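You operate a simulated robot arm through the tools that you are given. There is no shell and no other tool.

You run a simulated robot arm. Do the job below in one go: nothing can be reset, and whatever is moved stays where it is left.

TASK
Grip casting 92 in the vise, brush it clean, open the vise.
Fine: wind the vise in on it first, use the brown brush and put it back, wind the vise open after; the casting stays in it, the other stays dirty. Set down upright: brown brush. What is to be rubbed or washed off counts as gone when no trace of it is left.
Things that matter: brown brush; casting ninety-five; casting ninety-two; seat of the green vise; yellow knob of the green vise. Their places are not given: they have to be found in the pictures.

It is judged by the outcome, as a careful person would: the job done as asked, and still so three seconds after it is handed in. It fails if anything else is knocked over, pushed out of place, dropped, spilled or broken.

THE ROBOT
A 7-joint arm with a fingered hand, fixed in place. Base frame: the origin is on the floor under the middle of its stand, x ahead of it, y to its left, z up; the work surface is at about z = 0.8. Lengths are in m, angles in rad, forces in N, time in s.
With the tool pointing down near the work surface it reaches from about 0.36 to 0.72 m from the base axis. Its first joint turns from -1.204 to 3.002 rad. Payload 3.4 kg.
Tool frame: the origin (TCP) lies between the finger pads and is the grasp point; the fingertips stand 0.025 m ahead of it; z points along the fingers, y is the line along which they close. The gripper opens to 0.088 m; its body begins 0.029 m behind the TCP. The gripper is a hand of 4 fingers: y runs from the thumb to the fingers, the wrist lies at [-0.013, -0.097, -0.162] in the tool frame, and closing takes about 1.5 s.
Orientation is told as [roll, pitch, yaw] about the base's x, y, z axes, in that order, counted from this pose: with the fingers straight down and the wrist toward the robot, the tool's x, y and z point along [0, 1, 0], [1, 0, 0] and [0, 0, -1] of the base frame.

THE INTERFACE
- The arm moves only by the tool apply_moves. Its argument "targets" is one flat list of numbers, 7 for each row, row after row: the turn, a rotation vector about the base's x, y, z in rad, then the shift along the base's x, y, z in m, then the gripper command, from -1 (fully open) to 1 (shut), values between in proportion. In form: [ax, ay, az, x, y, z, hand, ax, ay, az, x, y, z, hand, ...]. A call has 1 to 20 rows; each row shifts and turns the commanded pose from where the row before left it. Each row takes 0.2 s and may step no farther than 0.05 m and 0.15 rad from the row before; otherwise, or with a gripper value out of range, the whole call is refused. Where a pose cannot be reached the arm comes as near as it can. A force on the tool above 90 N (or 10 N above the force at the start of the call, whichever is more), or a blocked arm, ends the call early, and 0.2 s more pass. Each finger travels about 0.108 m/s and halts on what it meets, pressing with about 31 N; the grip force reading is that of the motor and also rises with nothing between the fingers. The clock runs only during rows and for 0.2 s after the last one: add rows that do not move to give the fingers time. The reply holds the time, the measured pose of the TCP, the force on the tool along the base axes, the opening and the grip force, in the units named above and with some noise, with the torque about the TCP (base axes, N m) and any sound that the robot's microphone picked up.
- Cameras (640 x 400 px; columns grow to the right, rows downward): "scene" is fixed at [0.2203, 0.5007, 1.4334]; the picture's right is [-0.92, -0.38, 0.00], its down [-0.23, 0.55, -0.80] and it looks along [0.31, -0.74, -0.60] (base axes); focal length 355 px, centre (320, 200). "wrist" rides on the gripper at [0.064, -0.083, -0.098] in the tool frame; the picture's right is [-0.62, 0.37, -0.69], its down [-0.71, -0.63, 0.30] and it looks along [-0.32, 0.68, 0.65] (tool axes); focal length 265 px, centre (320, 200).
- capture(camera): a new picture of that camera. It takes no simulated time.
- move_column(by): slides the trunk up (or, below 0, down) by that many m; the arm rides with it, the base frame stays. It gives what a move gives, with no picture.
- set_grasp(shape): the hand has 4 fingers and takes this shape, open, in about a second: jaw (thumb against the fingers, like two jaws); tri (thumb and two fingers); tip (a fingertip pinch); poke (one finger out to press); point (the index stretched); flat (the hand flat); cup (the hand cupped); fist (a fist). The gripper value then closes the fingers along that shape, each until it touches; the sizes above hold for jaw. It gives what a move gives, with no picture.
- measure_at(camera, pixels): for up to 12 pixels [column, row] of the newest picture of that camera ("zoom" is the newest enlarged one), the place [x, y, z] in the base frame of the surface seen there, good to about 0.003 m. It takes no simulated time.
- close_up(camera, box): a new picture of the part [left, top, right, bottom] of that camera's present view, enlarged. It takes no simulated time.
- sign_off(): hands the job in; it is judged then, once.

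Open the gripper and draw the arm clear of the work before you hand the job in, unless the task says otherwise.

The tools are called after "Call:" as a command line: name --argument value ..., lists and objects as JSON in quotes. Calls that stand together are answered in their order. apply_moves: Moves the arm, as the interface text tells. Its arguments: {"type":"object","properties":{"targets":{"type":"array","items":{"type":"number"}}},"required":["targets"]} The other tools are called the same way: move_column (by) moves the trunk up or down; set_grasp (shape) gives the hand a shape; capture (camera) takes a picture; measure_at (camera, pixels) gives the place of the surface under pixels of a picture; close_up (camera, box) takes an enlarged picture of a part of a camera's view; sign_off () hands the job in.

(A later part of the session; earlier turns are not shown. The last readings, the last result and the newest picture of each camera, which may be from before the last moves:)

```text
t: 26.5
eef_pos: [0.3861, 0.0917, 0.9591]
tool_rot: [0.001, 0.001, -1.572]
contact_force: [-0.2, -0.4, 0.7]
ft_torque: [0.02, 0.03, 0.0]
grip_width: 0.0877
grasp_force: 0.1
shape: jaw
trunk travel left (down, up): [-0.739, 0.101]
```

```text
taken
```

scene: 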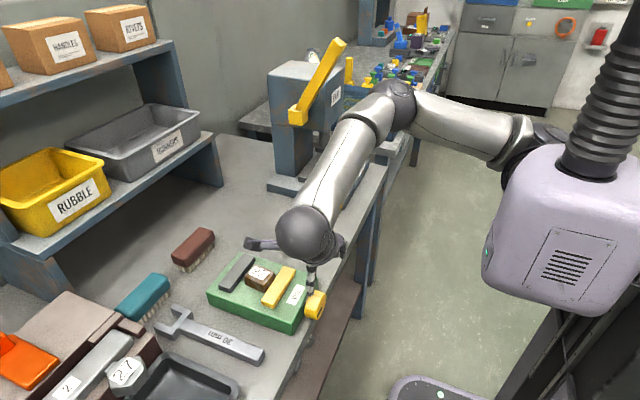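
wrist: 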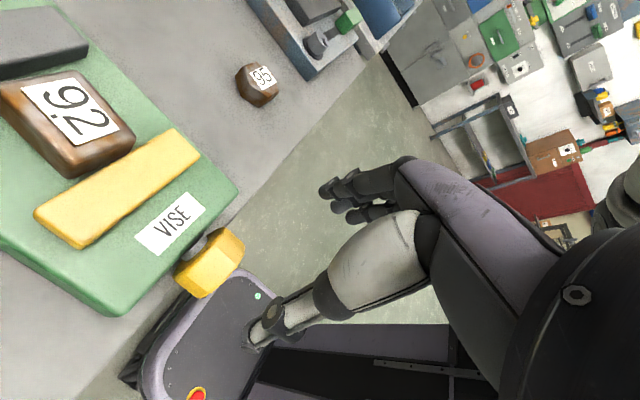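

The hand is above the knob (wrist (210,262)). I test how far the hand can roll about base x here in free air: first −0.5 rad.

Call:
apply_moves --targets '[-0.13, 0, 0, 0, 0, 0, -1, -0.13, 0, 0, 0, 0, 0, -1, -0.13, 0, 0, 0, 0, 0, -1, -0.13, 0, 0, 0, 0, 0, -1, 0, 0, 0, 0, 0, 0, -1]'

Call:
capture --camera "scene"

Call:
capture --camera "wrist"

```text
t: 27.7
eef_pos: [0.3791, 0.0337, 0.9585]
tool_rot: [0.001, -0.517, -1.574]
contact_force: [0.0, -0.2, -0.6]
ft_torque: [0.03, 0.01, -0.03]
grip_width: 0.0878
grasp_force: 0.0
shape: jaw
out of reach, approached as far as the arm can: row 3, 4
trunk travel left (down, up): [-0.739, 0.101]
```

```text
taken
```

scene: 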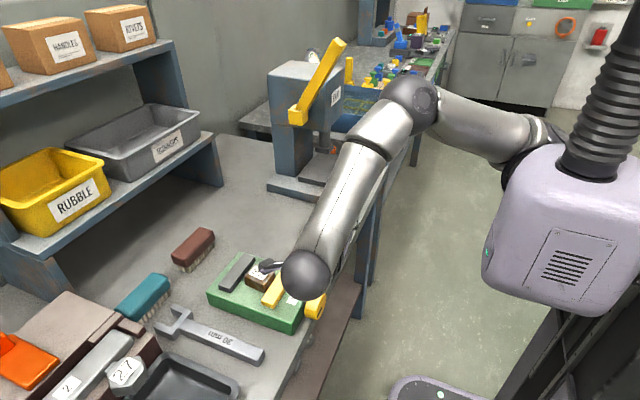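

```text
taken
```

wrist: 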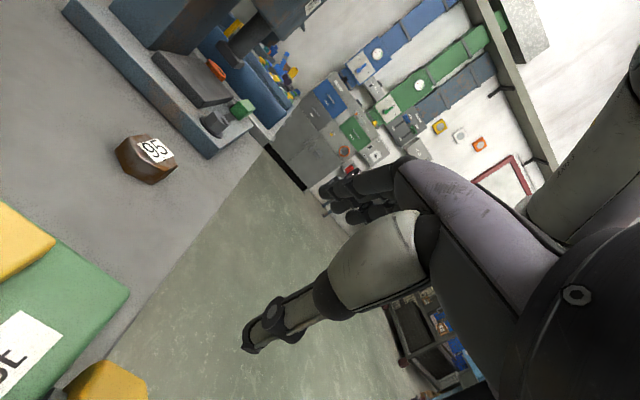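

Negative roll is limited (the TCP got dragged to y=0.034). I roll back to 0, recentre over the knob, and test positive roll to about +0.9.

Call:
apply_moves --targets '[0.13, 0, 0, 0.0018, 0.0145, 0, -1, 0.13, 0, 0, 0.0018, 0.0145, 0, -1, 0.13, 0, 0, 0.0018, 0.0145, 0, -1, 0.127, 0, 0, 0.0018, 0.0145, 0, -1, 0, 0, 0, 0, 0, 0, -1, 0.13, 0, 0, 0, 0, 0, -1, 0.13, 0, 0, 0, 0, 0, -1, 0.13, 0, 0, 0, 0, 0, -1, 0.13, 0, 0, 0, 0, 0, -1, 0.13, 0, 0, 0, 0, 0, -1, 0.13, 0, 0, 0, 0, 0, -1, 0.13, 0, 0, 0, 0, 0, -1, 0, 0, 0, 0, 0, 0, -1]'

Call:
capture --camera "scene"

Call:
capture --camera "wrist"

```text
t: 30.5
eef_pos: [0.385, 0.0928, 0.9581]
tool_rot: [-0.001, 0.909, -1.569]
contact_force: [-1.1, -0.8, -0.6]
ft_torque: [0.01, 0.0, -0.02]
grip_width: 0.0881
grasp_force: 0.1
shape: jaw
trunk travel left (down, up): [-0.739, 0.101]
```

```text
taken
```

scene: 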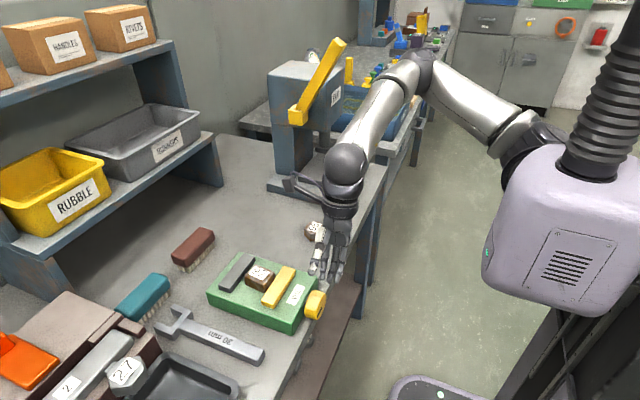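

```text
taken
```

wrist: 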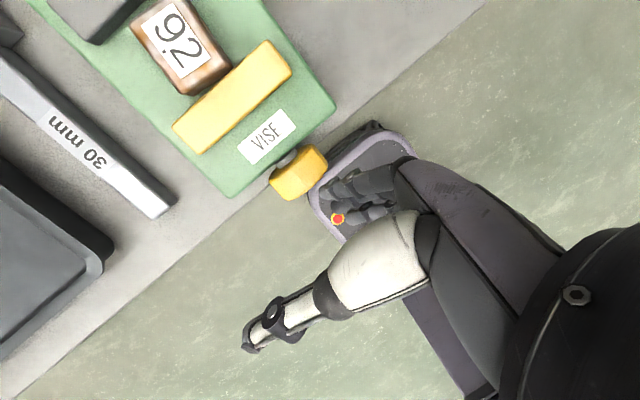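

Positive roll works up to at least 0.91. I zoom on the knob from the wrist at (298,172) to see the facets, before approaching.

Call:
close_up --camera "wrist" --box '[255, 130, 345, 210]'

Call:
measure_at --camera "wrist" --pixels '[[247, 338], [262, 320], [285, 330], [330, 185], [345, 200], [360, 210], [335, 175], [350, 190], [300, 160], [310, 175], [290, 190]]'

```text
5.00 times, centred on (300, 170) of wrist
```

zoom: 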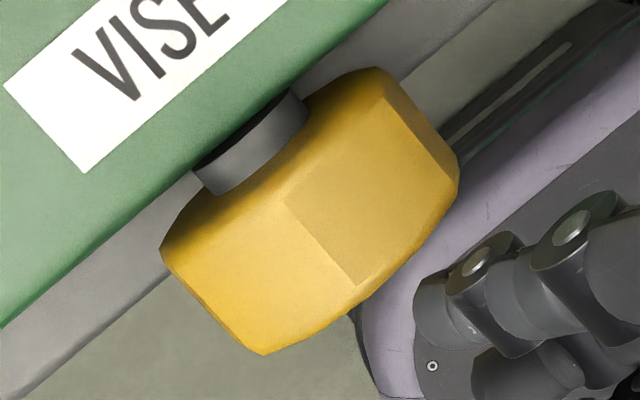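

```text
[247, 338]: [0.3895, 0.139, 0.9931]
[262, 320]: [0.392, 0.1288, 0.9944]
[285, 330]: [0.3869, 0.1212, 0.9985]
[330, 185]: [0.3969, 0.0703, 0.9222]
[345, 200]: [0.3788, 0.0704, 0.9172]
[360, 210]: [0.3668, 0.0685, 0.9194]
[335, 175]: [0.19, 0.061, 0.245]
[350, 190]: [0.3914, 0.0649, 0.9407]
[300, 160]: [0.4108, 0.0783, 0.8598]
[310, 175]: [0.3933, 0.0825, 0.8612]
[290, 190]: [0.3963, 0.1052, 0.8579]
```

The knob is a hexagon with a vertex on top and flats facing ±y (y≈0.0695 and 0.1155), centre about (0.0925, 0.838). I roll back to 0, and lower the open hand around it at x≈0.388.

Call:
apply_moves --targets '[-0.13, 0, 0, 0, 0, 0, -1, -0.13, 0, 0, 0, 0, 0, -1, -0.13, 0, 0, 0, 0, 0, -1, -0.13, 0, 0, 0, 0, 0, -1, -0.13, 0, 0, 0, 0, 0, -1, -0.13, 0, 0, 0, 0, 0, -1, -0.129, 0, 0, 0.0025, 0, 0, -1, 0, 0, 0, 0, 0, -0.03, -1, 0, 0, 0, 0, 0, -0.03, -1, 0, 0, 0, 0, 0, -0.02, -1, 0, 0, 0, 0, 0, 0, -1]'

Call:
capture --camera "wrist"

Call:
close_up --camera "scene" --box '[240, 200, 370, 340]'

```text
t: 32.9
eef_pos: [0.3856, 0.0916, 0.8771]
tool_rot: [0.001, -0.003, -1.571]
contact_force: [1.0, -0.2, -0.2]
ft_torque: [0.0, -0.03, 0.01]
grip_width: 0.0878
grasp_force: 0.0
shape: jaw
trunk travel left (down, up): [-0.739, 0.101]
```

```text
taken
```

wrist: 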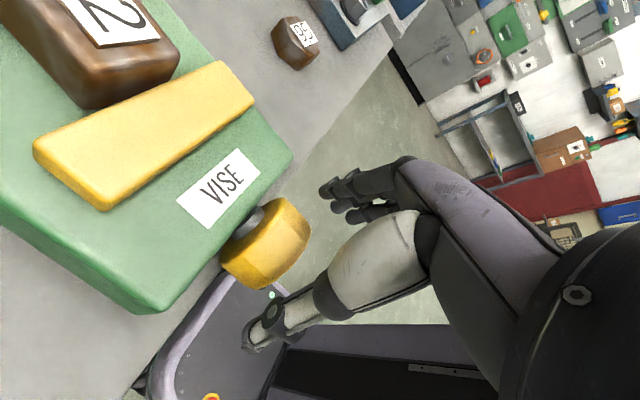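

```text
2.86 times, centred on (305, 270) of scene
```

zoom: 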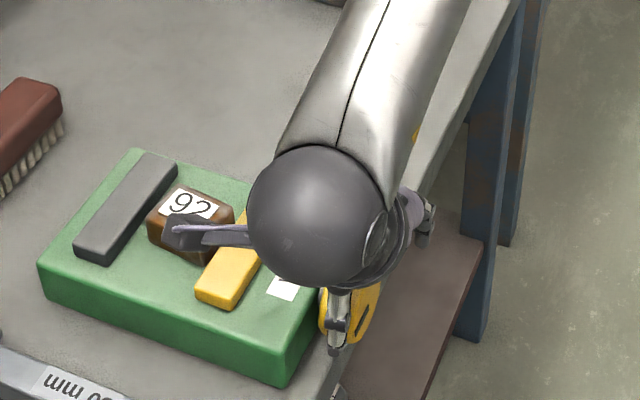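

The hand straddles the knob at z 0.877, thumb and fingers clear on both sides. I check the camera bracket height over the casting (zoom (185,235)) and then lower to z≈0.838.

Call:
measure_at --camera "zoom" --pixels '[[185, 240], [215, 237], [170, 225], [338, 330], [335, 345]]'

Call:
apply_moves --targets '[0, 0, 0, 0.001, 0, -0.02, -1, 0, 0, 0, 0.001, 0.001, -0.019, -1, 0, 0, 0, 0, 0, 0, -1]'

Call:
capture --camera "wrist"

Call:
close_up --camera "scene" --box '[240, 200, 370, 340]'

```text
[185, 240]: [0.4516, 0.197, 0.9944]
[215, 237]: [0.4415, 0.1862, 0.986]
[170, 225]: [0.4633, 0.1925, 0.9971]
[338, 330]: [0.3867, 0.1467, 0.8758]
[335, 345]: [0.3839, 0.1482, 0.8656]
```

```text
t: 33.7
eef_pos: [0.3904, 0.0933, 0.8401]
tool_rot: [0.002, -0.002, -1.571]
contact_force: [0.5, 0.3, 0.1]
ft_torque: [0.0, 0.02, 0.0]
grip_width: 0.0876
grasp_force: 0.1
shape: jaw
trunk travel left (down, up): [-0.739, 0.101]
```

```text
taken
```

wrist: 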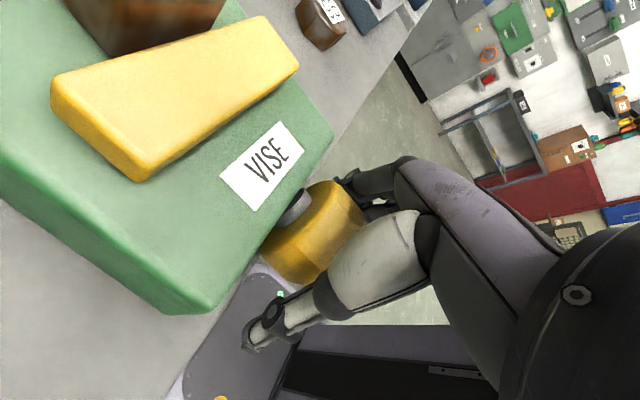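

```text
2.86 times, centred on (305, 270) of scene
```

zoom: 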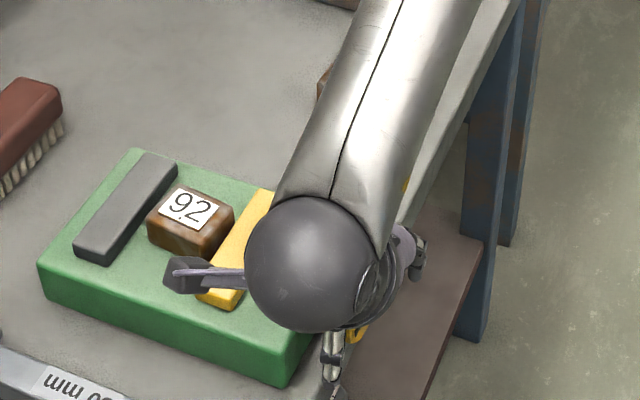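

The knob is between thumb and fingers (wrist (315,235)). I close the hand on its flats.

Call:
apply_moves --targets '[0, 0, 0, -0.001, 0, -0.001, 0, 0, 0, 0, 0, 0, 0, 1, 0, 0, 0, 0, 0, 0, 1, 0, 0, 0, 0, 0, 0, 1, 0, 0, 0, 0, 0, 0, 1, 0, 0, 0, 0, 0, 0, 1, 0, 0, 0, 0, 0, 0, 1]'

Call:
capture --camera "wrist"

```text
t: 35.3
eef_pos: [0.3882, 0.094, 0.8371]
tool_rot: [-0.001, -0.002, -1.569]
contact_force: [-3.4, 6.3, -11.3]
ft_torque: [0.19, 0.07, -0.15]
grip_width: 0.0324
grasp_force: 31.3
shape: jaw
trunk travel left (down, up): [-0.739, 0.101]
```

```text
taken
```

wrist: 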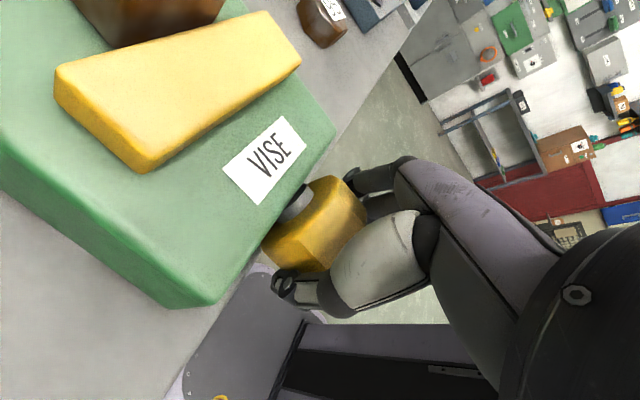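

The fingers closed on the knob (31 N grip). I try turning it +0.52 rad about base x (clockwise seen from the front).

Call:
apply_moves --targets '[0.1, 0, 0, 0, 0, 0, 1, 0.1, 0, 0, 0, 0, 0, 1, 0.1, 0, 0, 0, 0, 0, 1, 0.1, 0, 0, 0, 0, 0, 1, 0.1, 0, 0, 0, 0, 0, 1, 0, 0, 0, 0, 0, 0, 1]'

Call:
capture --camera "wrist"

Call:
close_up --camera "scene" --box '[200, 220, 350, 340]'

```text
t: 36.7
eef_pos: [0.3881, 0.0945, 0.8387]
tool_rot: [0.003, 0.499, -1.569]
contact_force: [0.0, 2.9, 6.7]
ft_torque: [-0.1, 0.02, -0.14]
grip_width: 0.0316
grasp_force: 31.3
shape: jaw
trunk travel left (down, up): [-0.739, 0.101]
```

```text
taken
```

wrist: 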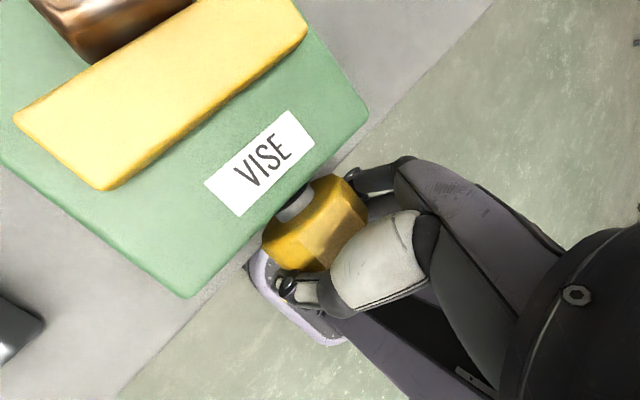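

```text
3.33 times, centred on (275, 280) of scene
```

zoom: 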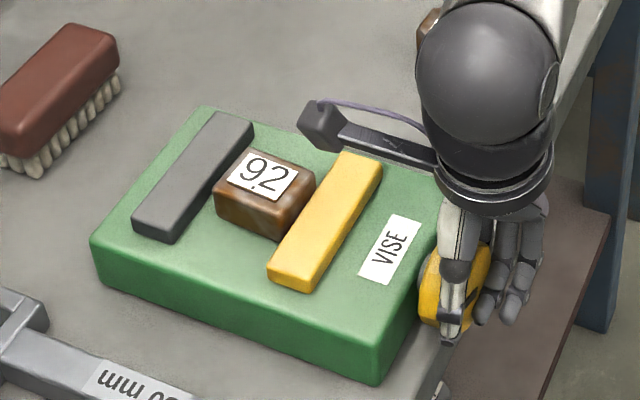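

The knob turned with the hand and the yellow jaw seems to have moved toward the casting. I measure the jaw edges now.

Call:
measure_at --camera "zoom" --pixels '[[346, 156], [378, 166], [275, 272], [308, 285], [320, 220], [240, 155], [312, 180], [280, 230]]'

```text
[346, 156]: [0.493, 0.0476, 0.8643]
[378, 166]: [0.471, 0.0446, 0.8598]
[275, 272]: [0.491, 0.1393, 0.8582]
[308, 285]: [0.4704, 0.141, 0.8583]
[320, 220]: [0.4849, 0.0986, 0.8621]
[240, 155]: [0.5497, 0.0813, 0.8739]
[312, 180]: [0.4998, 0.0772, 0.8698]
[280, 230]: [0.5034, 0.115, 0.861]
```

Turning +0.5 rad moved the jaw about +4.5 mm toward the casting, so positive roll winds in. I continue turning another 0.5 rad.

Call:
apply_moves --targets '[0.1, 0, 0, 0, 0, 0, 1, 0.1, 0, 0, 0, 0, 0, 1, 0.1, 0, 0, 0, 0, 0, 1, 0.1, 0, 0, 0, 0, 0, 1, 0.1, 0, 0, 0, 0, 0, 1, 0.05, 0, 0, 0, 0, 0, 1, 0, 0, 0, 0, 0, 0, 1]'

Call:
capture --camera "wrist"

Call:
close_up --camera "scene" --box '[200, 220, 350, 340]'

```text
t: 38.3
eef_pos: [0.3881, 0.0942, 0.8381]
tool_rot: [0.003, 1.052, -1.569]
contact_force: [-0.2, 3.3, 8.0]
ft_torque: [-0.02, 0.1, -0.12]
grip_width: 0.0307
grasp_force: 30.5
shape: jaw
trunk travel left (down, up): [-0.739, 0.101]
```

```text
taken
```

wrist: 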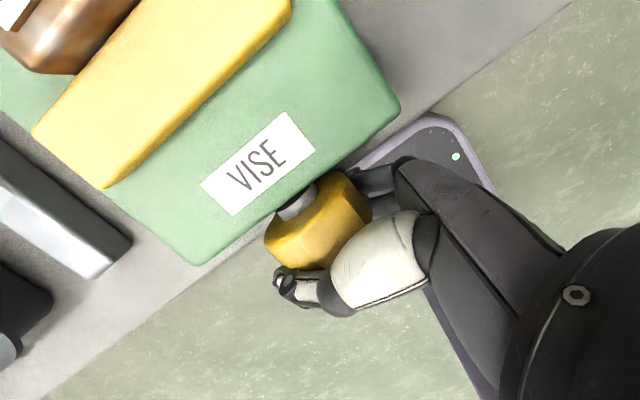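

```text
3.33 times, centred on (275, 280) of scene
```

zoom: 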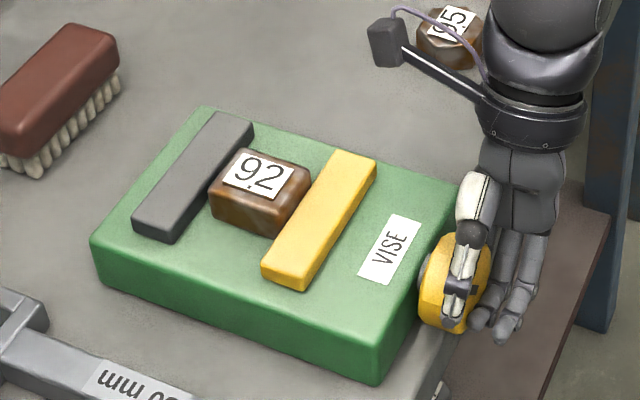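

The jaw now touches the casting and has begun to push it. I release the knob (partial opening), and roll the hand back to 0 around it.

Call:
apply_moves --targets '[0, 0, 0, 0, 0, 0, 0, 0, 0, 0, 0, 0, 0, -0.7, 0, 0, 0, 0, 0, 0, -0.7, 0, 0, 0, 0, 0, 0, -0.7, -0.131, 0, 0, 0, 0, 0, -0.7, -0.131, 0, 0, 0, 0, 0, -0.7, -0.131, 0, 0, 0, 0, 0, -0.7, -0.131, 0, 0, 0, 0, 0, -0.7, -0.131, 0, 0, 0, 0, 0, -0.7, -0.131, 0, 0, 0, 0, 0, -0.7, -0.131, 0, 0, 0, 0, 0, -0.7, -0.131, 0, 0, 0, 0, 0, -0.7, 0, 0, 0, 0, 0, 0, -0.7]'

Call:
capture --camera "wrist"

Call:
close_up --camera "scene" --box '[200, 220, 350, 340]'

```text
t: 41.1
eef_pos: [0.3872, 0.0935, 0.8378]
tool_rot: [-0.002, -0.001, -1.572]
contact_force: [-0.3, -0.1, 0.1]
ft_torque: [0.03, -0.03, 0.02]
grip_width: 0.0747
grasp_force: 0.1
shape: jaw
trunk travel left (down, up): [-0.739, 0.101]
```

```text
taken
```

wrist: 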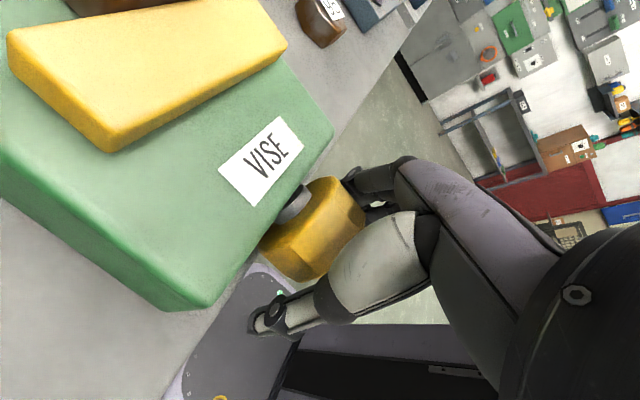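

```text
3.33 times, centred on (275, 280) of scene
```

zoom: 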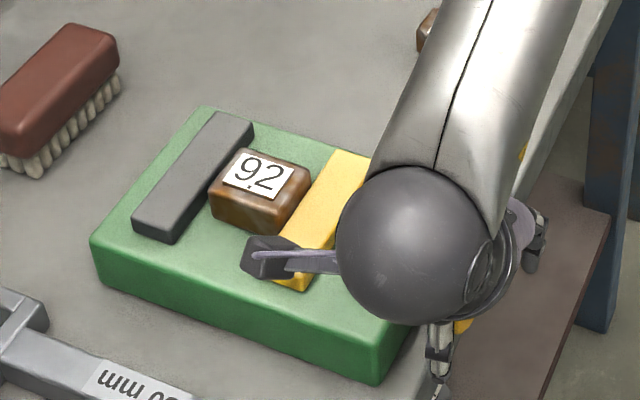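

The knob kept its angle and the hand is back at roll 0. I regrip and turn again by about 1.05 rad.

Call:
apply_moves --targets '[0, 0, 0, 0, 0, 0, 1, 0, 0, 0, 0, 0, 0, 1, 0, 0, 0, 0, 0, 0, 1, 0, 0, 0, 0, 0, 0, 1, 0, 0, 0, 0, 0, 0, 1, 0, 0, 0, 0, 0, 0, 1, 0.1, 0, 0, 0, 0, 0, 1, 0.1, 0, 0, 0, 0, 0, 1, 0.1, 0, 0, 0, 0, 0, 1, 0.1, 0, 0, 0, 0, 0, 1, 0.1, 0, 0, 0, 0, 0, 1, 0.1, 0, 0, 0, 0, 0, 1, 0.1, 0, 0, 0, 0, 0, 1, 0.1, 0, 0, 0, 0, 0, 1, 0.1, 0, 0, 0, 0, 0, 1, 0.1, 0, 0, 0, 0, 0, 1, 0.05, 0, 0, 0, 0, 0, 1]'

Call:
capture --camera "wrist"

Call:
close_up --camera "scene" --box '[200, 220, 350, 340]'

```text
t: 44.7
eef_pos: [0.389, 0.0934, 0.8389]
tool_rot: [0.005, 1.053, -1.566]
contact_force: [-2.5, 1.1, 9.7]
ft_torque: [-0.11, 0.07, -0.13]
grip_width: 0.0241
grasp_force: 30.6
shape: jaw
trunk travel left (down, up): [-0.739, 0.101]
```

```text
taken
```

wrist: 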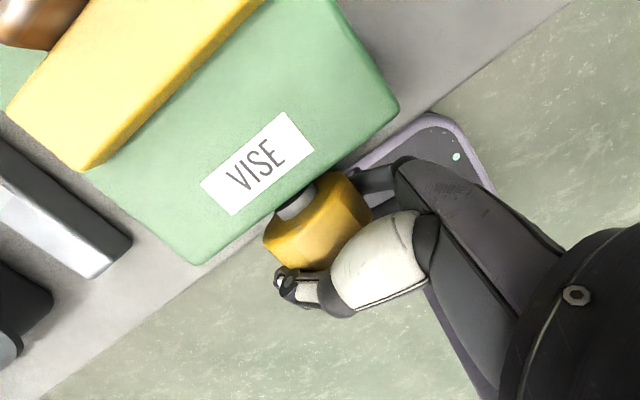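

```text
3.33 times, centred on (275, 280) of scene
```

zoom: 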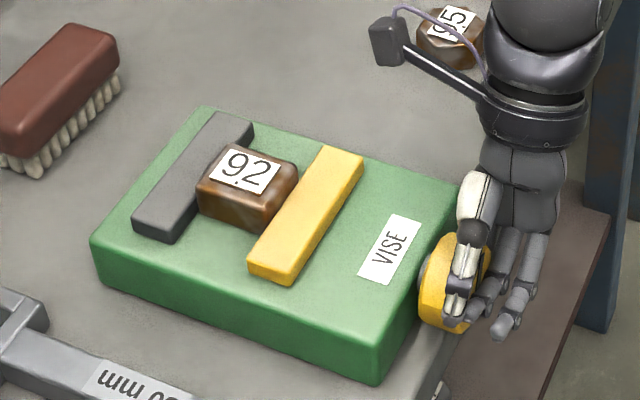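

The casting has been pushed close to the grey jaw. I measure the remaining gap.

Call:
measure_at --camera "zoom" --pixels '[[325, 150], [357, 160], [256, 265], [288, 278], [205, 180], [222, 150], [292, 172], [268, 200], [248, 128], [172, 225], [198, 200]]'

```text
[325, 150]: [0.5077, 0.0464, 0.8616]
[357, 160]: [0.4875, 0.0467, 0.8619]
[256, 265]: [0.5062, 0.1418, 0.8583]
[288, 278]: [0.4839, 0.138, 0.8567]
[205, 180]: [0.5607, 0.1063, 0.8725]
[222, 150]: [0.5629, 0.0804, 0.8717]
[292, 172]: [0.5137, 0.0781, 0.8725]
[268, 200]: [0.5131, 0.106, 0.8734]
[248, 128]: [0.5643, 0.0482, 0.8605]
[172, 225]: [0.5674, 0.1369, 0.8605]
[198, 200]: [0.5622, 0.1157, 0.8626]
```

The jaw is at x≈0.508 with the casting at 0.512–0.562, only a few mm left. I release, roll back to 0 again and regrip.

Call:
apply_moves --targets '[0, 0, 0, 0, 0, 0, 0, 0, 0, 0, 0, 0, 0, -0.7, 0, 0, 0, 0, 0, 0, -0.7, 0, 0, 0, 0, 0, 0, -0.7, -0.131, 0, 0, 0, 0, 0, -0.7, -0.131, 0, 0, 0, 0, 0, -0.7, -0.131, 0, 0, 0, 0, 0, -0.7, -0.131, 0, 0, 0, 0, 0, -0.7, -0.131, 0, 0, 0, 0, 0, -0.7, -0.131, 0, 0, 0, 0, 0, -0.7, -0.131, 0, 0, 0, 0, 0, -0.7, -0.131, 0, 0, 0, 0, 0, -0.7, 0, 0, 0, 0, 0, 0, -0.7]'

Call:
apply_moves --targets '[0, 0, 0, 0, 0, 0, 1, 0, 0, 0, 0, 0, 0, 1, 0, 0, 0, 0, 0, 0, 1, 0, 0, 0, 0, 0, 0, 1, 0, 0, 0, 0, 0, 0, 1, 0, 0, 0, 0, 0, 0, 1, 0.1, 0, 0, 0, 0, 0, 1, 0.1, 0, 0, 0, 0, 0, 1, 0.1, 0, 0, 0, 0, 0, 1, 0, 0, 0, 0, 0, 0, 1]'

Call:
close_up --camera "scene" --box '[200, 220, 350, 340]'

```text
t: 47.5
eef_pos: [0.3878, 0.0929, 0.8376]
tool_rot: [0.0, -0.002, -1.57]
contact_force: [0.5, 0.6, 0.4]
ft_torque: [0.02, -0.03, 0.01]
grip_width: 0.075
grasp_force: 0.1
shape: jaw
trunk travel left (down, up): [-0.739, 0.101]
```

```text
t: 49.7
eef_pos: [0.3883, 0.0945, 0.8376]
tool_rot: [-0.003, 0.298, -1.571]
contact_force: [-8.5, 11.3, -17.7]
ft_torque: [-1.06, -0.02, -0.17]
grip_width: 0.0231
grasp_force: 31.0
shape: jaw
trunk travel left (down, up): [-0.739, 0.101]
```

```text
3.33 times, centred on (275, 280) of scene
```

zoom: 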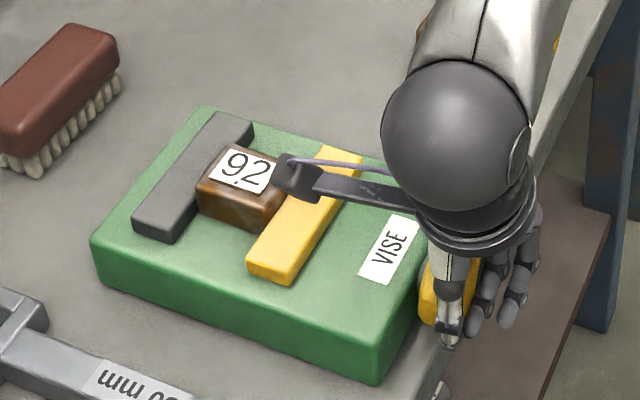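

The resisting torque jumped to −1.06 N m at roll 0.3: the jaw is now bearing on the casting. I turn slightly more to tighten.

Call:
apply_moves --targets '[0.07, 0, 0, 0, 0, 0, 1, 0.07, 0, 0, 0, 0, 0, 1, 0, 0, 0, 0, 0, 0, 1]'

Call:
capture --camera "wrist"

Call:
close_up --camera "scene" --box '[200, 220, 350, 340]'

```text
t: 50.5
eef_pos: [0.3888, 0.0967, 0.8364]
tool_rot: [0.0, 0.437, -1.57]
contact_force: [-7.9, 11.9, -27.1]
ft_torque: [-1.13, 0.04, -0.16]
grip_width: 0.021
grasp_force: 30.3
shape: jaw
trunk travel left (down, up): [-0.739, 0.101]
```

```text
taken
```

wrist: 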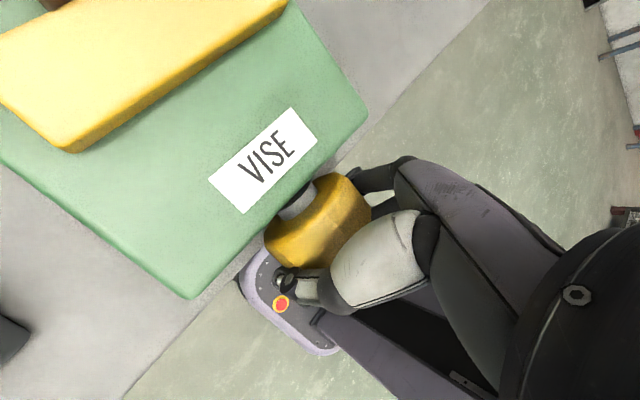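

```text
3.33 times, centred on (275, 280) of scene
```

zoom: 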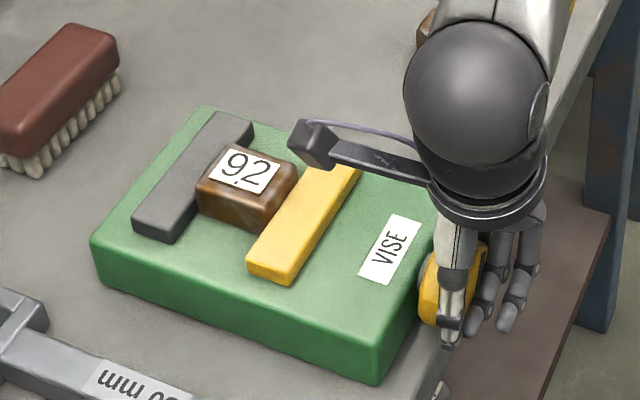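

Torque saturates near 1.1 N m, so the casting is clamped. I open the hand, roll back to 0 and lift off the knob.

Call:
apply_moves --targets '[0, 0, 0, 0, 0, 0, 0, 0, 0, 0, 0, 0, 0, -0.7, 0, 0, 0, 0, 0, 0, -0.8, 0, 0, 0, 0, 0, 0, -0.8, -0.11, 0, 0, 0, -0.001, 0, -0.8, -0.11, 0, 0, 0, -0.001, 0, -0.8, -0.11, 0, 0, 0, 0, 0, -0.8, -0.107, 0, 0, 0, 0, 0, -0.8, 0, 0, 0, 0, 0, 0.02, -1, 0, 0, 0, 0, 0, 0.04, -1, 0, 0, 0, 0, 0, 0.045, -1, 0, 0, 0, 0, 0, 0.045, -1, 0, 0, 0, 0, 0, 0, -1]'

Call:
capture --camera "wrist"

Call:
close_up --camera "scene" --box '[200, 220, 350, 340]'

```text
t: 53.3
eef_pos: [0.3907, 0.0926, 0.9887]
tool_rot: [0.0, 0.004, -1.571]
contact_force: [-0.2, -0.4, 0.9]
ft_torque: [0.0, 0.0, -0.01]
grip_width: 0.0877
grasp_force: 0.1
shape: jaw
trunk travel left (down, up): [-0.739, 0.101]
```

```text
taken
```

wrist: 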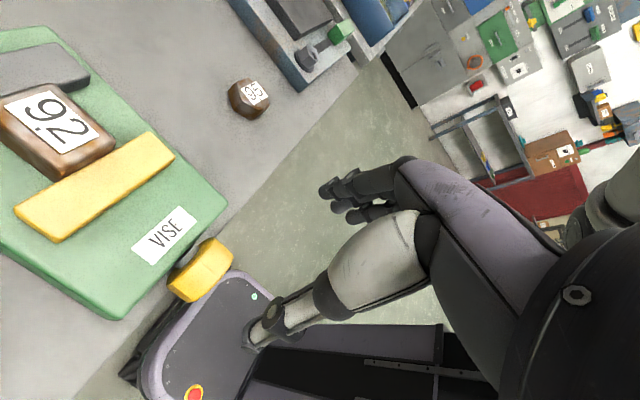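

```text
3.33 times, centred on (275, 280) of scene
```

zoom: 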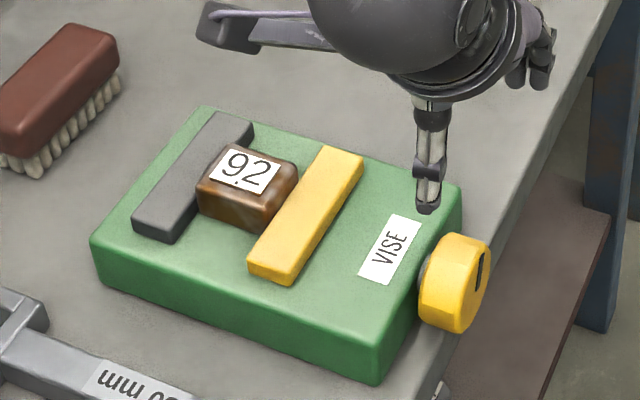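

The hand is clear. I zoom on the jaws with the casting from the wrist camera to check contact on both sides.

Call:
close_up --camera "wrist" --box '[0, 20, 200, 260]'

Call:
close_up --camera "scene" --box '[230, 240, 320, 310]'

Call:
measure_at --camera "zoom" --pixels '[[260, 115], [300, 160]]'

```text
1.67 times, centred on (100, 140) of wrist
```

zoom: 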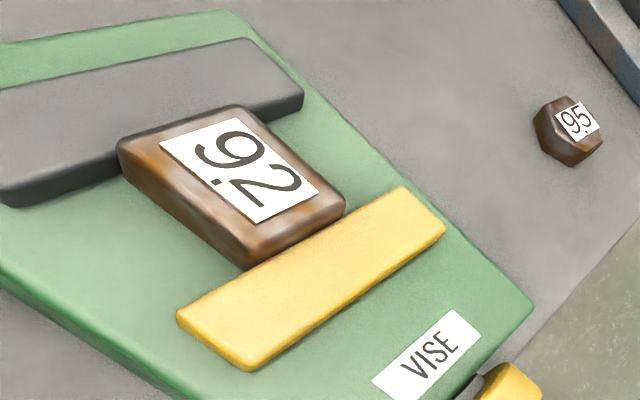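

```text
5.71 times, centred on (275, 275) of scene
```

zoom: 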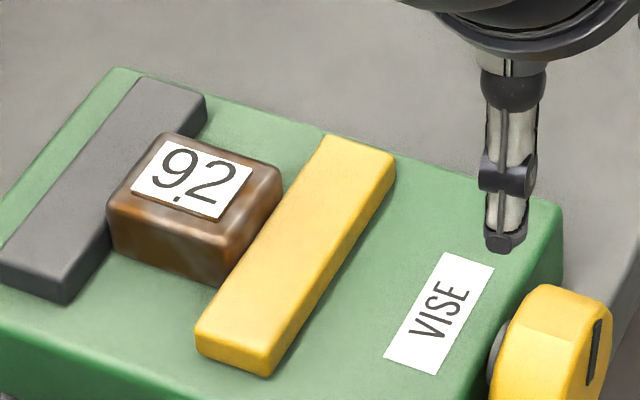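

```text
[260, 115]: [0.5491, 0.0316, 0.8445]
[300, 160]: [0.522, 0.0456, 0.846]
```

The casting is held between both jaws. Next the brush: I rise and turn the hand back to yaw 0 while moving toward (0.60, 0.05, 1.05).

Call:
apply_moves --targets '[0, 0, 0.1428, 0.015, -0.0036, 0.01, -1, 0, 0, 0.1428, 0.019, -0.0036, 0.01, -1, 0, 0, 0.1428, 0.019, -0.0036, 0.01, -1, 0, 0, 0.1428, 0.019, -0.0036, 0.01, -1, 0, 0, 0.1428, 0.019, -0.0036, 0.01, -1, 0, 0, 0.1428, 0.019, -0.0036, 0.01, -1, 0, 0, 0.1428, 0.019, -0.0036, 0.01, -1, 0, 0, 0.1428, 0.019, -0.0036, 0.01, -1, 0, 0, 0.1428, 0.019, -0.0036, 0, -1, 0, 0, 0.1428, 0.019, -0.0036, 0, -1, 0, 0, 0.1428, 0.019, -0.0036, 0, -1, 0, 0, 0, 0, 0, 0, -1]'

Call:
capture --camera "scene"

Call:
capture --camera "wrist"

```text
t: 55.9
eef_pos: [0.5934, 0.0516, 1.0686]
tool_rot: [0.001, 0.003, 0.002]
contact_force: [0.1, 0.7, 0.5]
ft_torque: [-0.02, -0.03, 0.03]
grip_width: 0.0876
grasp_force: 0.0
shape: jaw
trunk travel left (down, up): [-0.739, 0.101]
```

```text
taken
```

scene: 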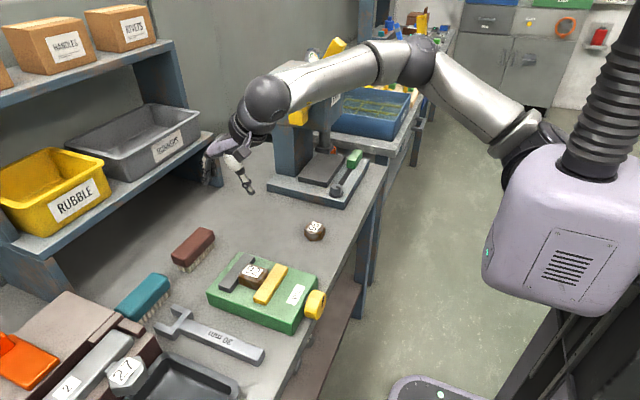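

```text
taken
```

wrist: 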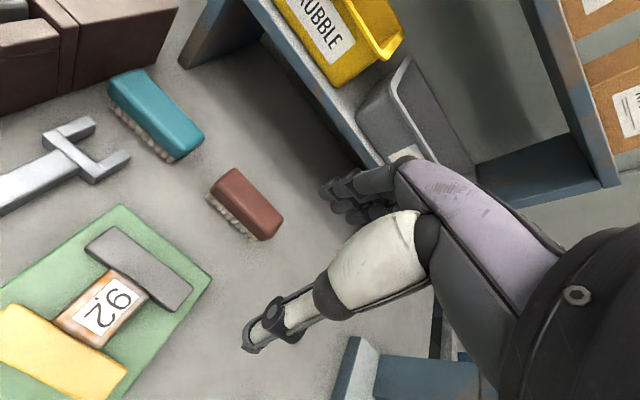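

The view is clear; the brush is at wrist (247,203). I lower the trunk by 0.1 to gain reach, then measure the brush from here.

Call:
measure_at --camera "wrist" --pixels '[[229, 170], [281, 217], [211, 190], [264, 238], [247, 203], [240, 185], [255, 222], [258, 190], [228, 200]]'

Call:
move_column --by -0.1

```text
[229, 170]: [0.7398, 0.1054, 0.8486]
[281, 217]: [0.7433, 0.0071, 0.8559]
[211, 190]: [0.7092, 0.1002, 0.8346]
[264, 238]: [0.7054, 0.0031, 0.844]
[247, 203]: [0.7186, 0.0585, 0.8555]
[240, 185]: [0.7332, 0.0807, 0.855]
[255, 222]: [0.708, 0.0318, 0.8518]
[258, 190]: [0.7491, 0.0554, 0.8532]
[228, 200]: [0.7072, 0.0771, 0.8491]
```

```text
t: 57.2
eef_pos: [0.5943, 0.0533, 0.9688]
tool_rot: [0.0, 0.003, -0.001]
contact_force: [-0.7, 0.6, -0.2]
ft_torque: [-0.02, 0.03, -0.02]
grip_width: 0.0876
grasp_force: 0.1
shape: jaw
trunk travel left (down, up): [-0.639, 0.201]
```

The brush is centred at about (0.727, 0.053) with its top at z≈0.856. I move above it at z≈0.96.

Call:
apply_moves --targets '[0, 0, 0, 0.033, 0, 0, -1, 0, 0, 0, 0.033, 0, 0, -1, 0, 0, 0, 0.033, 0, 0, -1, 0, 0, 0, 0.0335, 0.002, -0.005, -1, 0, 0, 0, 0, 0, 0, -1]'

Call:
capture --camera "scene"

Call:
capture --camera "wrist"

```text
t: 58.4
eef_pos: [0.6952, 0.0521, 0.9631]
tool_rot: [-0.001, 0.007, 0.002]
contact_force: [0.5, 0.5, 0.2]
ft_torque: [-0.01, 0.02, -0.03]
grip_width: 0.0877
grasp_force: 0.1
shape: jaw
out of reach, approached as far as the arm can: row 4
trunk travel left (down, up): [-0.639, 0.201]
```

```text
taken
```

scene: 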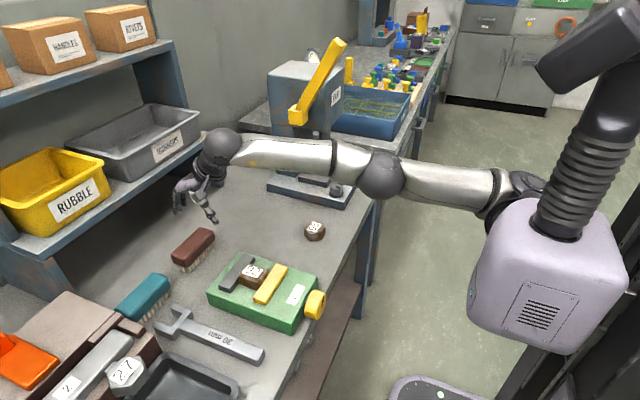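

```text
taken
```

wrist: 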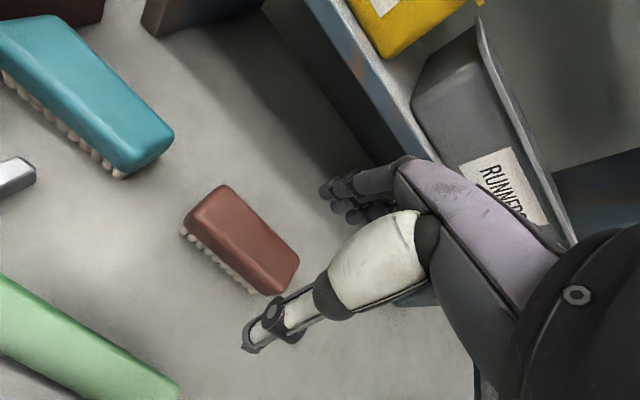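

The arm stops at x≈0.695 at this height. I lower to z≈0.895 (fingertips still above the brush) and push forward again to see the reach there.

Call:
apply_moves --targets '[0, 0, 0, 0, 0.002, -0.034, -1, 0, 0, 0, 0, 0, -0.034, -1, 0, 0, 0, 0.01, 0, 0, -1, 0, 0, 0, 0.01, 0, 0, -1, 0, 0, 0, 0.008, 0, 0, -1, 0, 0, 0, 0, 0, 0, -1]'

Call:
capture --camera "wrist"

```text
t: 59.8
eef_pos: [0.7021, 0.052, 0.8946]
tool_rot: [-0.001, 0.006, -0.002]
contact_force: [-0.6, 0.7, 0.2]
ft_torque: [0.02, -0.01, 0.0]
grip_width: 0.0876
grasp_force: 0.0
shape: jaw
out of reach, approached as far as the arm can: row 3, 4, 5
trunk travel left (down, up): [-0.639, 0.201]
```

```text
taken
```

wrist: 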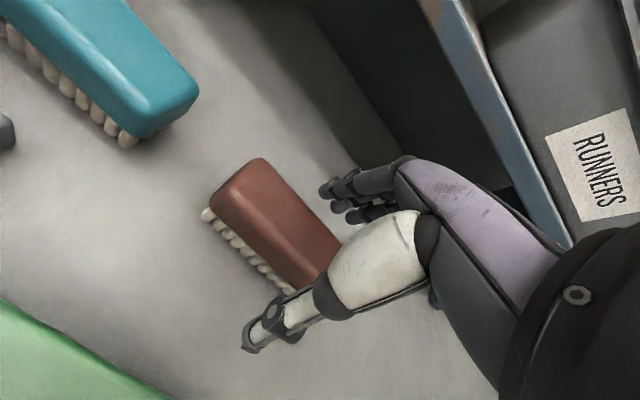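

Vertical reach ends at x≈0.702. I tilt the fingers forward by 0.2 rad (about −y), which moves the wrist back and gains ~3 cm, then go forward to x≈0.727 at z≈0.91.

Call:
apply_moves --targets '[0, -0.1, 0, 0, 0.001, 0.01, -1, 0, -0.1, 0, 0, 0.002, 0.005, -1, 0, 0, 0, 0.012, 0, 0, -1, 0, 0, 0, 0.013, 0, 0, -1, 0, 0, 0, 0, 0, 0, -1]'

Call:
capture --camera "wrist"

Call:
close_up --camera "scene" --box '[130, 120, 280, 290]'

```text
t: 61.0
eef_pos: [0.7276, 0.0543, 0.91]
tool_rot: [0.001, -0.196, -0.001]
contact_force: [-0.2, -0.1, -0.2]
ft_torque: [-0.01, 0.0, 0.0]
grip_width: 0.0879
grasp_force: 0.1
shape: jaw
trunk travel left (down, up): [-0.639, 0.201]
```

```text
taken
```

wrist: 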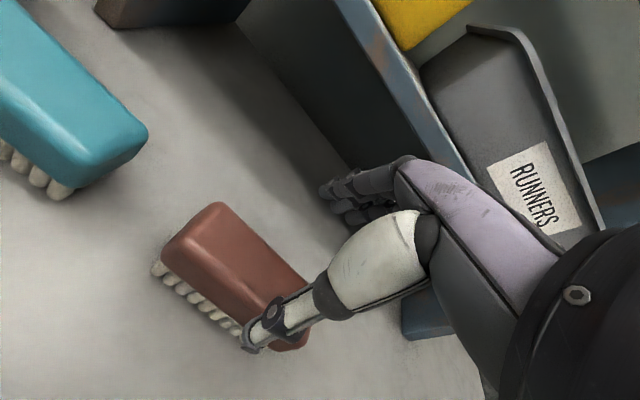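

```text
2.35 times, centred on (205, 205) of scene
```

zoom: 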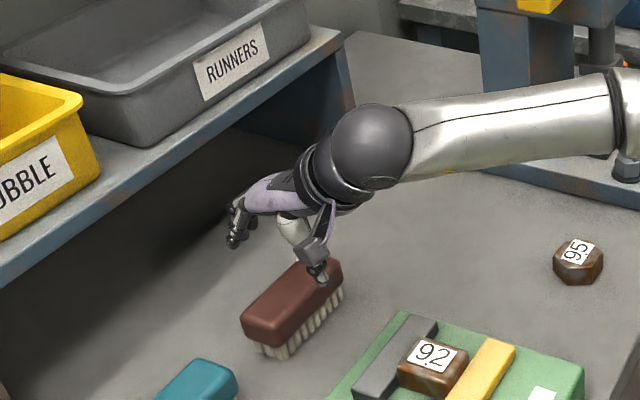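

The TCP is now over the brush centre (0.7276, 0.0543) with a 0.196 tilt. I lower to z≈0.848 around its back.

Call:
apply_moves --targets '[0, 0, 0, 0, 0, -0.022, -1, 0, 0, 0, 0, 0, -0.02, -1, 0, 0, 0, 0, 0, -0.02, -1, 0, 0, 0, 0, 0, 0, -1]'

Call:
capture --camera "wrist"

Call:
close_up --camera "scene" --box '[150, 160, 270, 290]'

```text
t: 62.0
eef_pos: [0.7271, 0.0548, 0.8464]
tool_rot: [0.001, -0.196, -0.002]
contact_force: [-0.5, -0.8, -0.2]
ft_torque: [0.01, -0.01, -0.01]
grip_width: 0.0877
grasp_force: 0.0
shape: jaw
trunk travel left (down, up): [-0.639, 0.201]
```

```text
taken
```

wrist: 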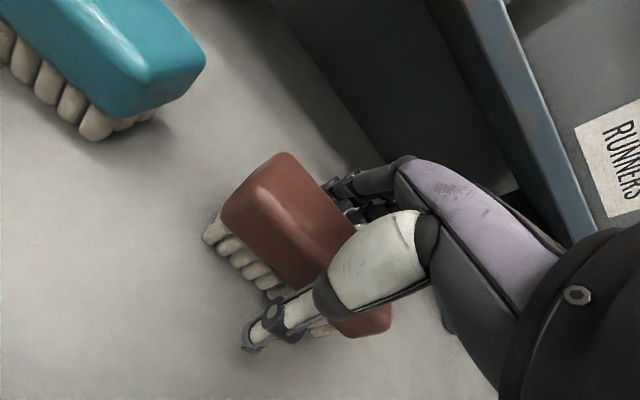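

```text
3.08 times, centred on (210, 225) of scene
```

zoom: 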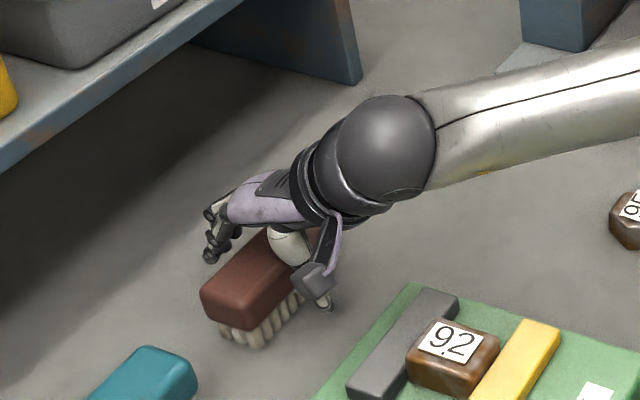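

The brush back is between thumb and fingers (wrist (290,220)). I raise 3 mm and close the hand on it.

Call:
apply_moves --targets '[0, 0, 0, 0, 0, 0.003, 0, 0, 0, 0, 0, 0, 0, 1, 0, 0, 0, 0, 0, 0, 1, 0, 0, 0, 0, 0, 0, 1, 0, 0, 0, 0, 0, 0, 1, 0, 0, 0, 0, 0, 0, 1, 0, 0, 0, 0, 0, 0, 1]'

Call:
capture --camera "wrist"

Call:
close_up --camera "scene" --box '[150, 160, 270, 290]'

```text
t: 63.6
eef_pos: [0.7279, 0.0539, 0.8503]
tool_rot: [0.001, -0.194, 0.001]
contact_force: [0.4, -0.6, 0.4]
ft_torque: [0.01, 0.02, 0.05]
grip_width: 0.0404
grasp_force: 31.1
shape: jaw
trunk travel left (down, up): [-0.639, 0.201]
```

```text
taken
```

wrist: 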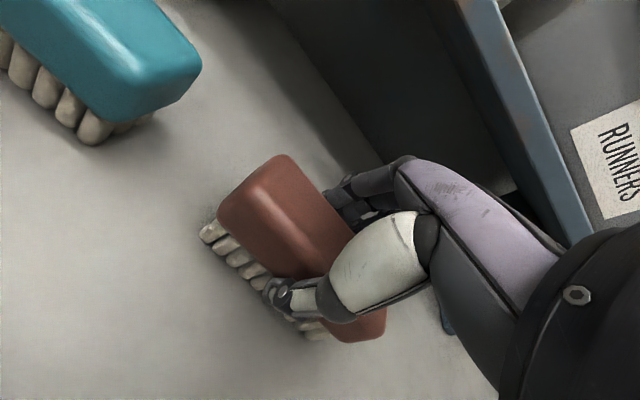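

```text
3.08 times, centred on (210, 225) of scene
```

zoom: 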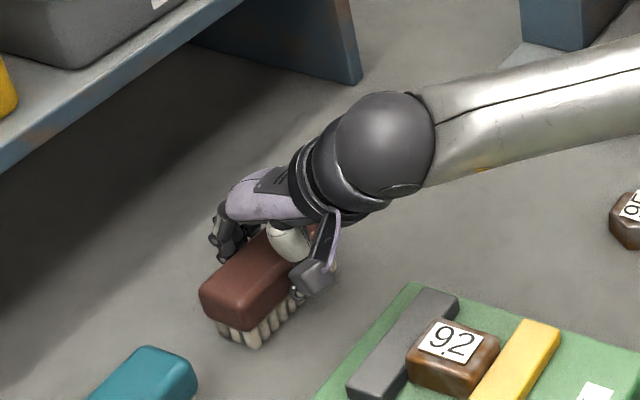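

The brush is gripped (width 0.040, 31 N) and still level. I lift it to z≈0.95.

Call:
apply_moves --targets '[0, 0, 0, 0, 0, 0.02, 1, 0, 0, 0, -0.005, 0, 0.03, 1, 0, 0, 0, -0.01, 0, 0.03, 1, 0, 0, 0, -0.02, 0, 0.02, 1, 0, 0, 0, 0, 0, 0, 1]'

Call:
capture --camera "wrist"

Call:
close_up --camera "scene" --box '[150, 110, 320, 300]'

```text
t: 64.8
eef_pos: [0.6906, 0.0539, 0.9505]
tool_rot: [0.002, -0.196, -0.002]
contact_force: [-0.2, -0.5, -1.5]
ft_torque: [-0.01, 0.01, -0.01]
grip_width: 0.0404
grasp_force: 31.2
shape: jaw
trunk travel left (down, up): [-0.639, 0.201]
```

```text
taken
```

wrist: 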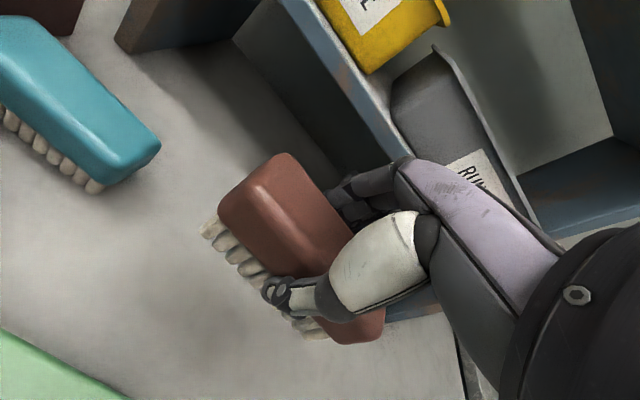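

```text
2.11 times, centred on (235, 205) of scene
```

zoom: 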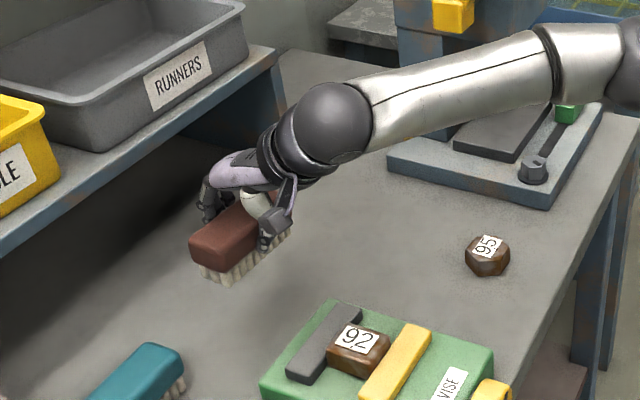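

The brush is held level in the air. I move it over casting 92 at (0.537, 0.092), keeping z≈0.95.

Call:
apply_moves --targets '[0, 0, 0, -0.0385, 0.0098, 0, 1, 0, 0, 0, -0.0385, 0.0098, 0, 1, 0, 0, 0, -0.0385, 0.0098, 0, 1, 0, 0, 0, -0.0385, 0.0098, 0, 1, 0, 0, 0, 0, 0, 0, 1]'

Call:
capture --camera "wrist"

Call:
close_up --camera "scene" --box '[190, 180, 330, 330]'

```text
t: 66.0
eef_pos: [0.5376, 0.092, 0.949]
tool_rot: [0.001, -0.193, 0.002]
contact_force: [0.0, -0.7, -1.5]
ft_torque: [0.0, 0.04, 0.0]
grip_width: 0.0402
grasp_force: 31.5
shape: jaw
trunk travel left (down, up): [-0.639, 0.201]
```

```text
taken
```

wrist: 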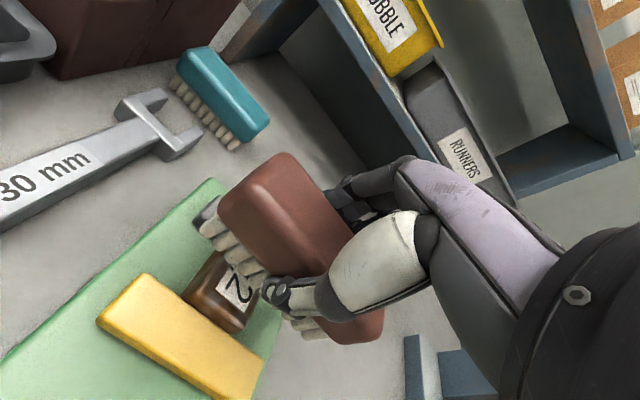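

```text
2.67 times, centred on (260, 255) of scene
```

zoom: 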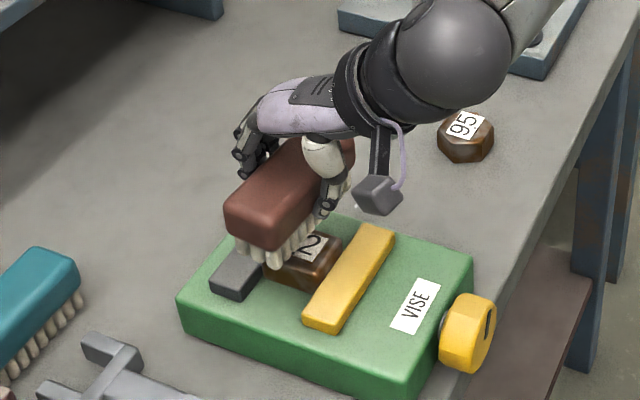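

The brush is above the casting. I lower it until the bristles touch (expected near z≈0.924).

Call:
apply_moves --targets '[0, 0, 0, 0, 0, -0.015, 1, 0, 0, 0, 0, 0, -0.006, 1, 0, 0, 0, 0, 0, -0.002, 1, 0, 0, 0, 0, 0, 0, 1]'

Call:
close_up --camera "scene" --box '[200, 210, 310, 310]'

```text
t: 67.0
eef_pos: [0.5384, 0.0932, 0.927]
tool_rot: [0.0, -0.194, 0.0]
contact_force: [-0.3, -0.1, -1.0]
ft_torque: [-0.04, 0.0, -0.02]
grip_width: 0.0405
grasp_force: 31.7
shape: jaw
trunk travel left (down, up): [-0.639, 0.201]
```

```text
4.00 times, centred on (255, 260) of scene
```

zoom: 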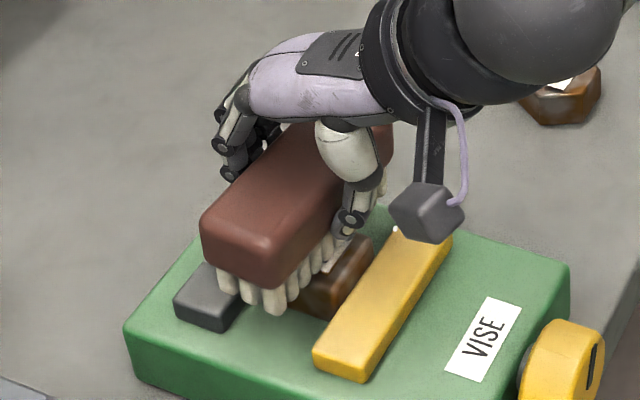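

No contact force yet at z 0.927. I lower a further 5 mm in small steps.

Call:
apply_moves --targets '[0, 0, 0, 0, 0, -0.002, 1, 0, 0, 0, 0, 0, -0.002, 1, 0, 0, 0, 0, 0, -0.001, 1, 0, 0, 0, 0, 0, 0, 1]'

```text
t: 68.0
eef_pos: [0.5377, 0.0937, 0.9231]
tool_rot: [0.002, -0.197, 0.0]
contact_force: [0.5, 0.5, 7.0]
ft_torque: [-0.02, 0.08, 0.02]
grip_width: 0.0401
grasp_force: 30.7
shape: jaw
trunk travel left (down, up): [-0.639, 0.201]
```

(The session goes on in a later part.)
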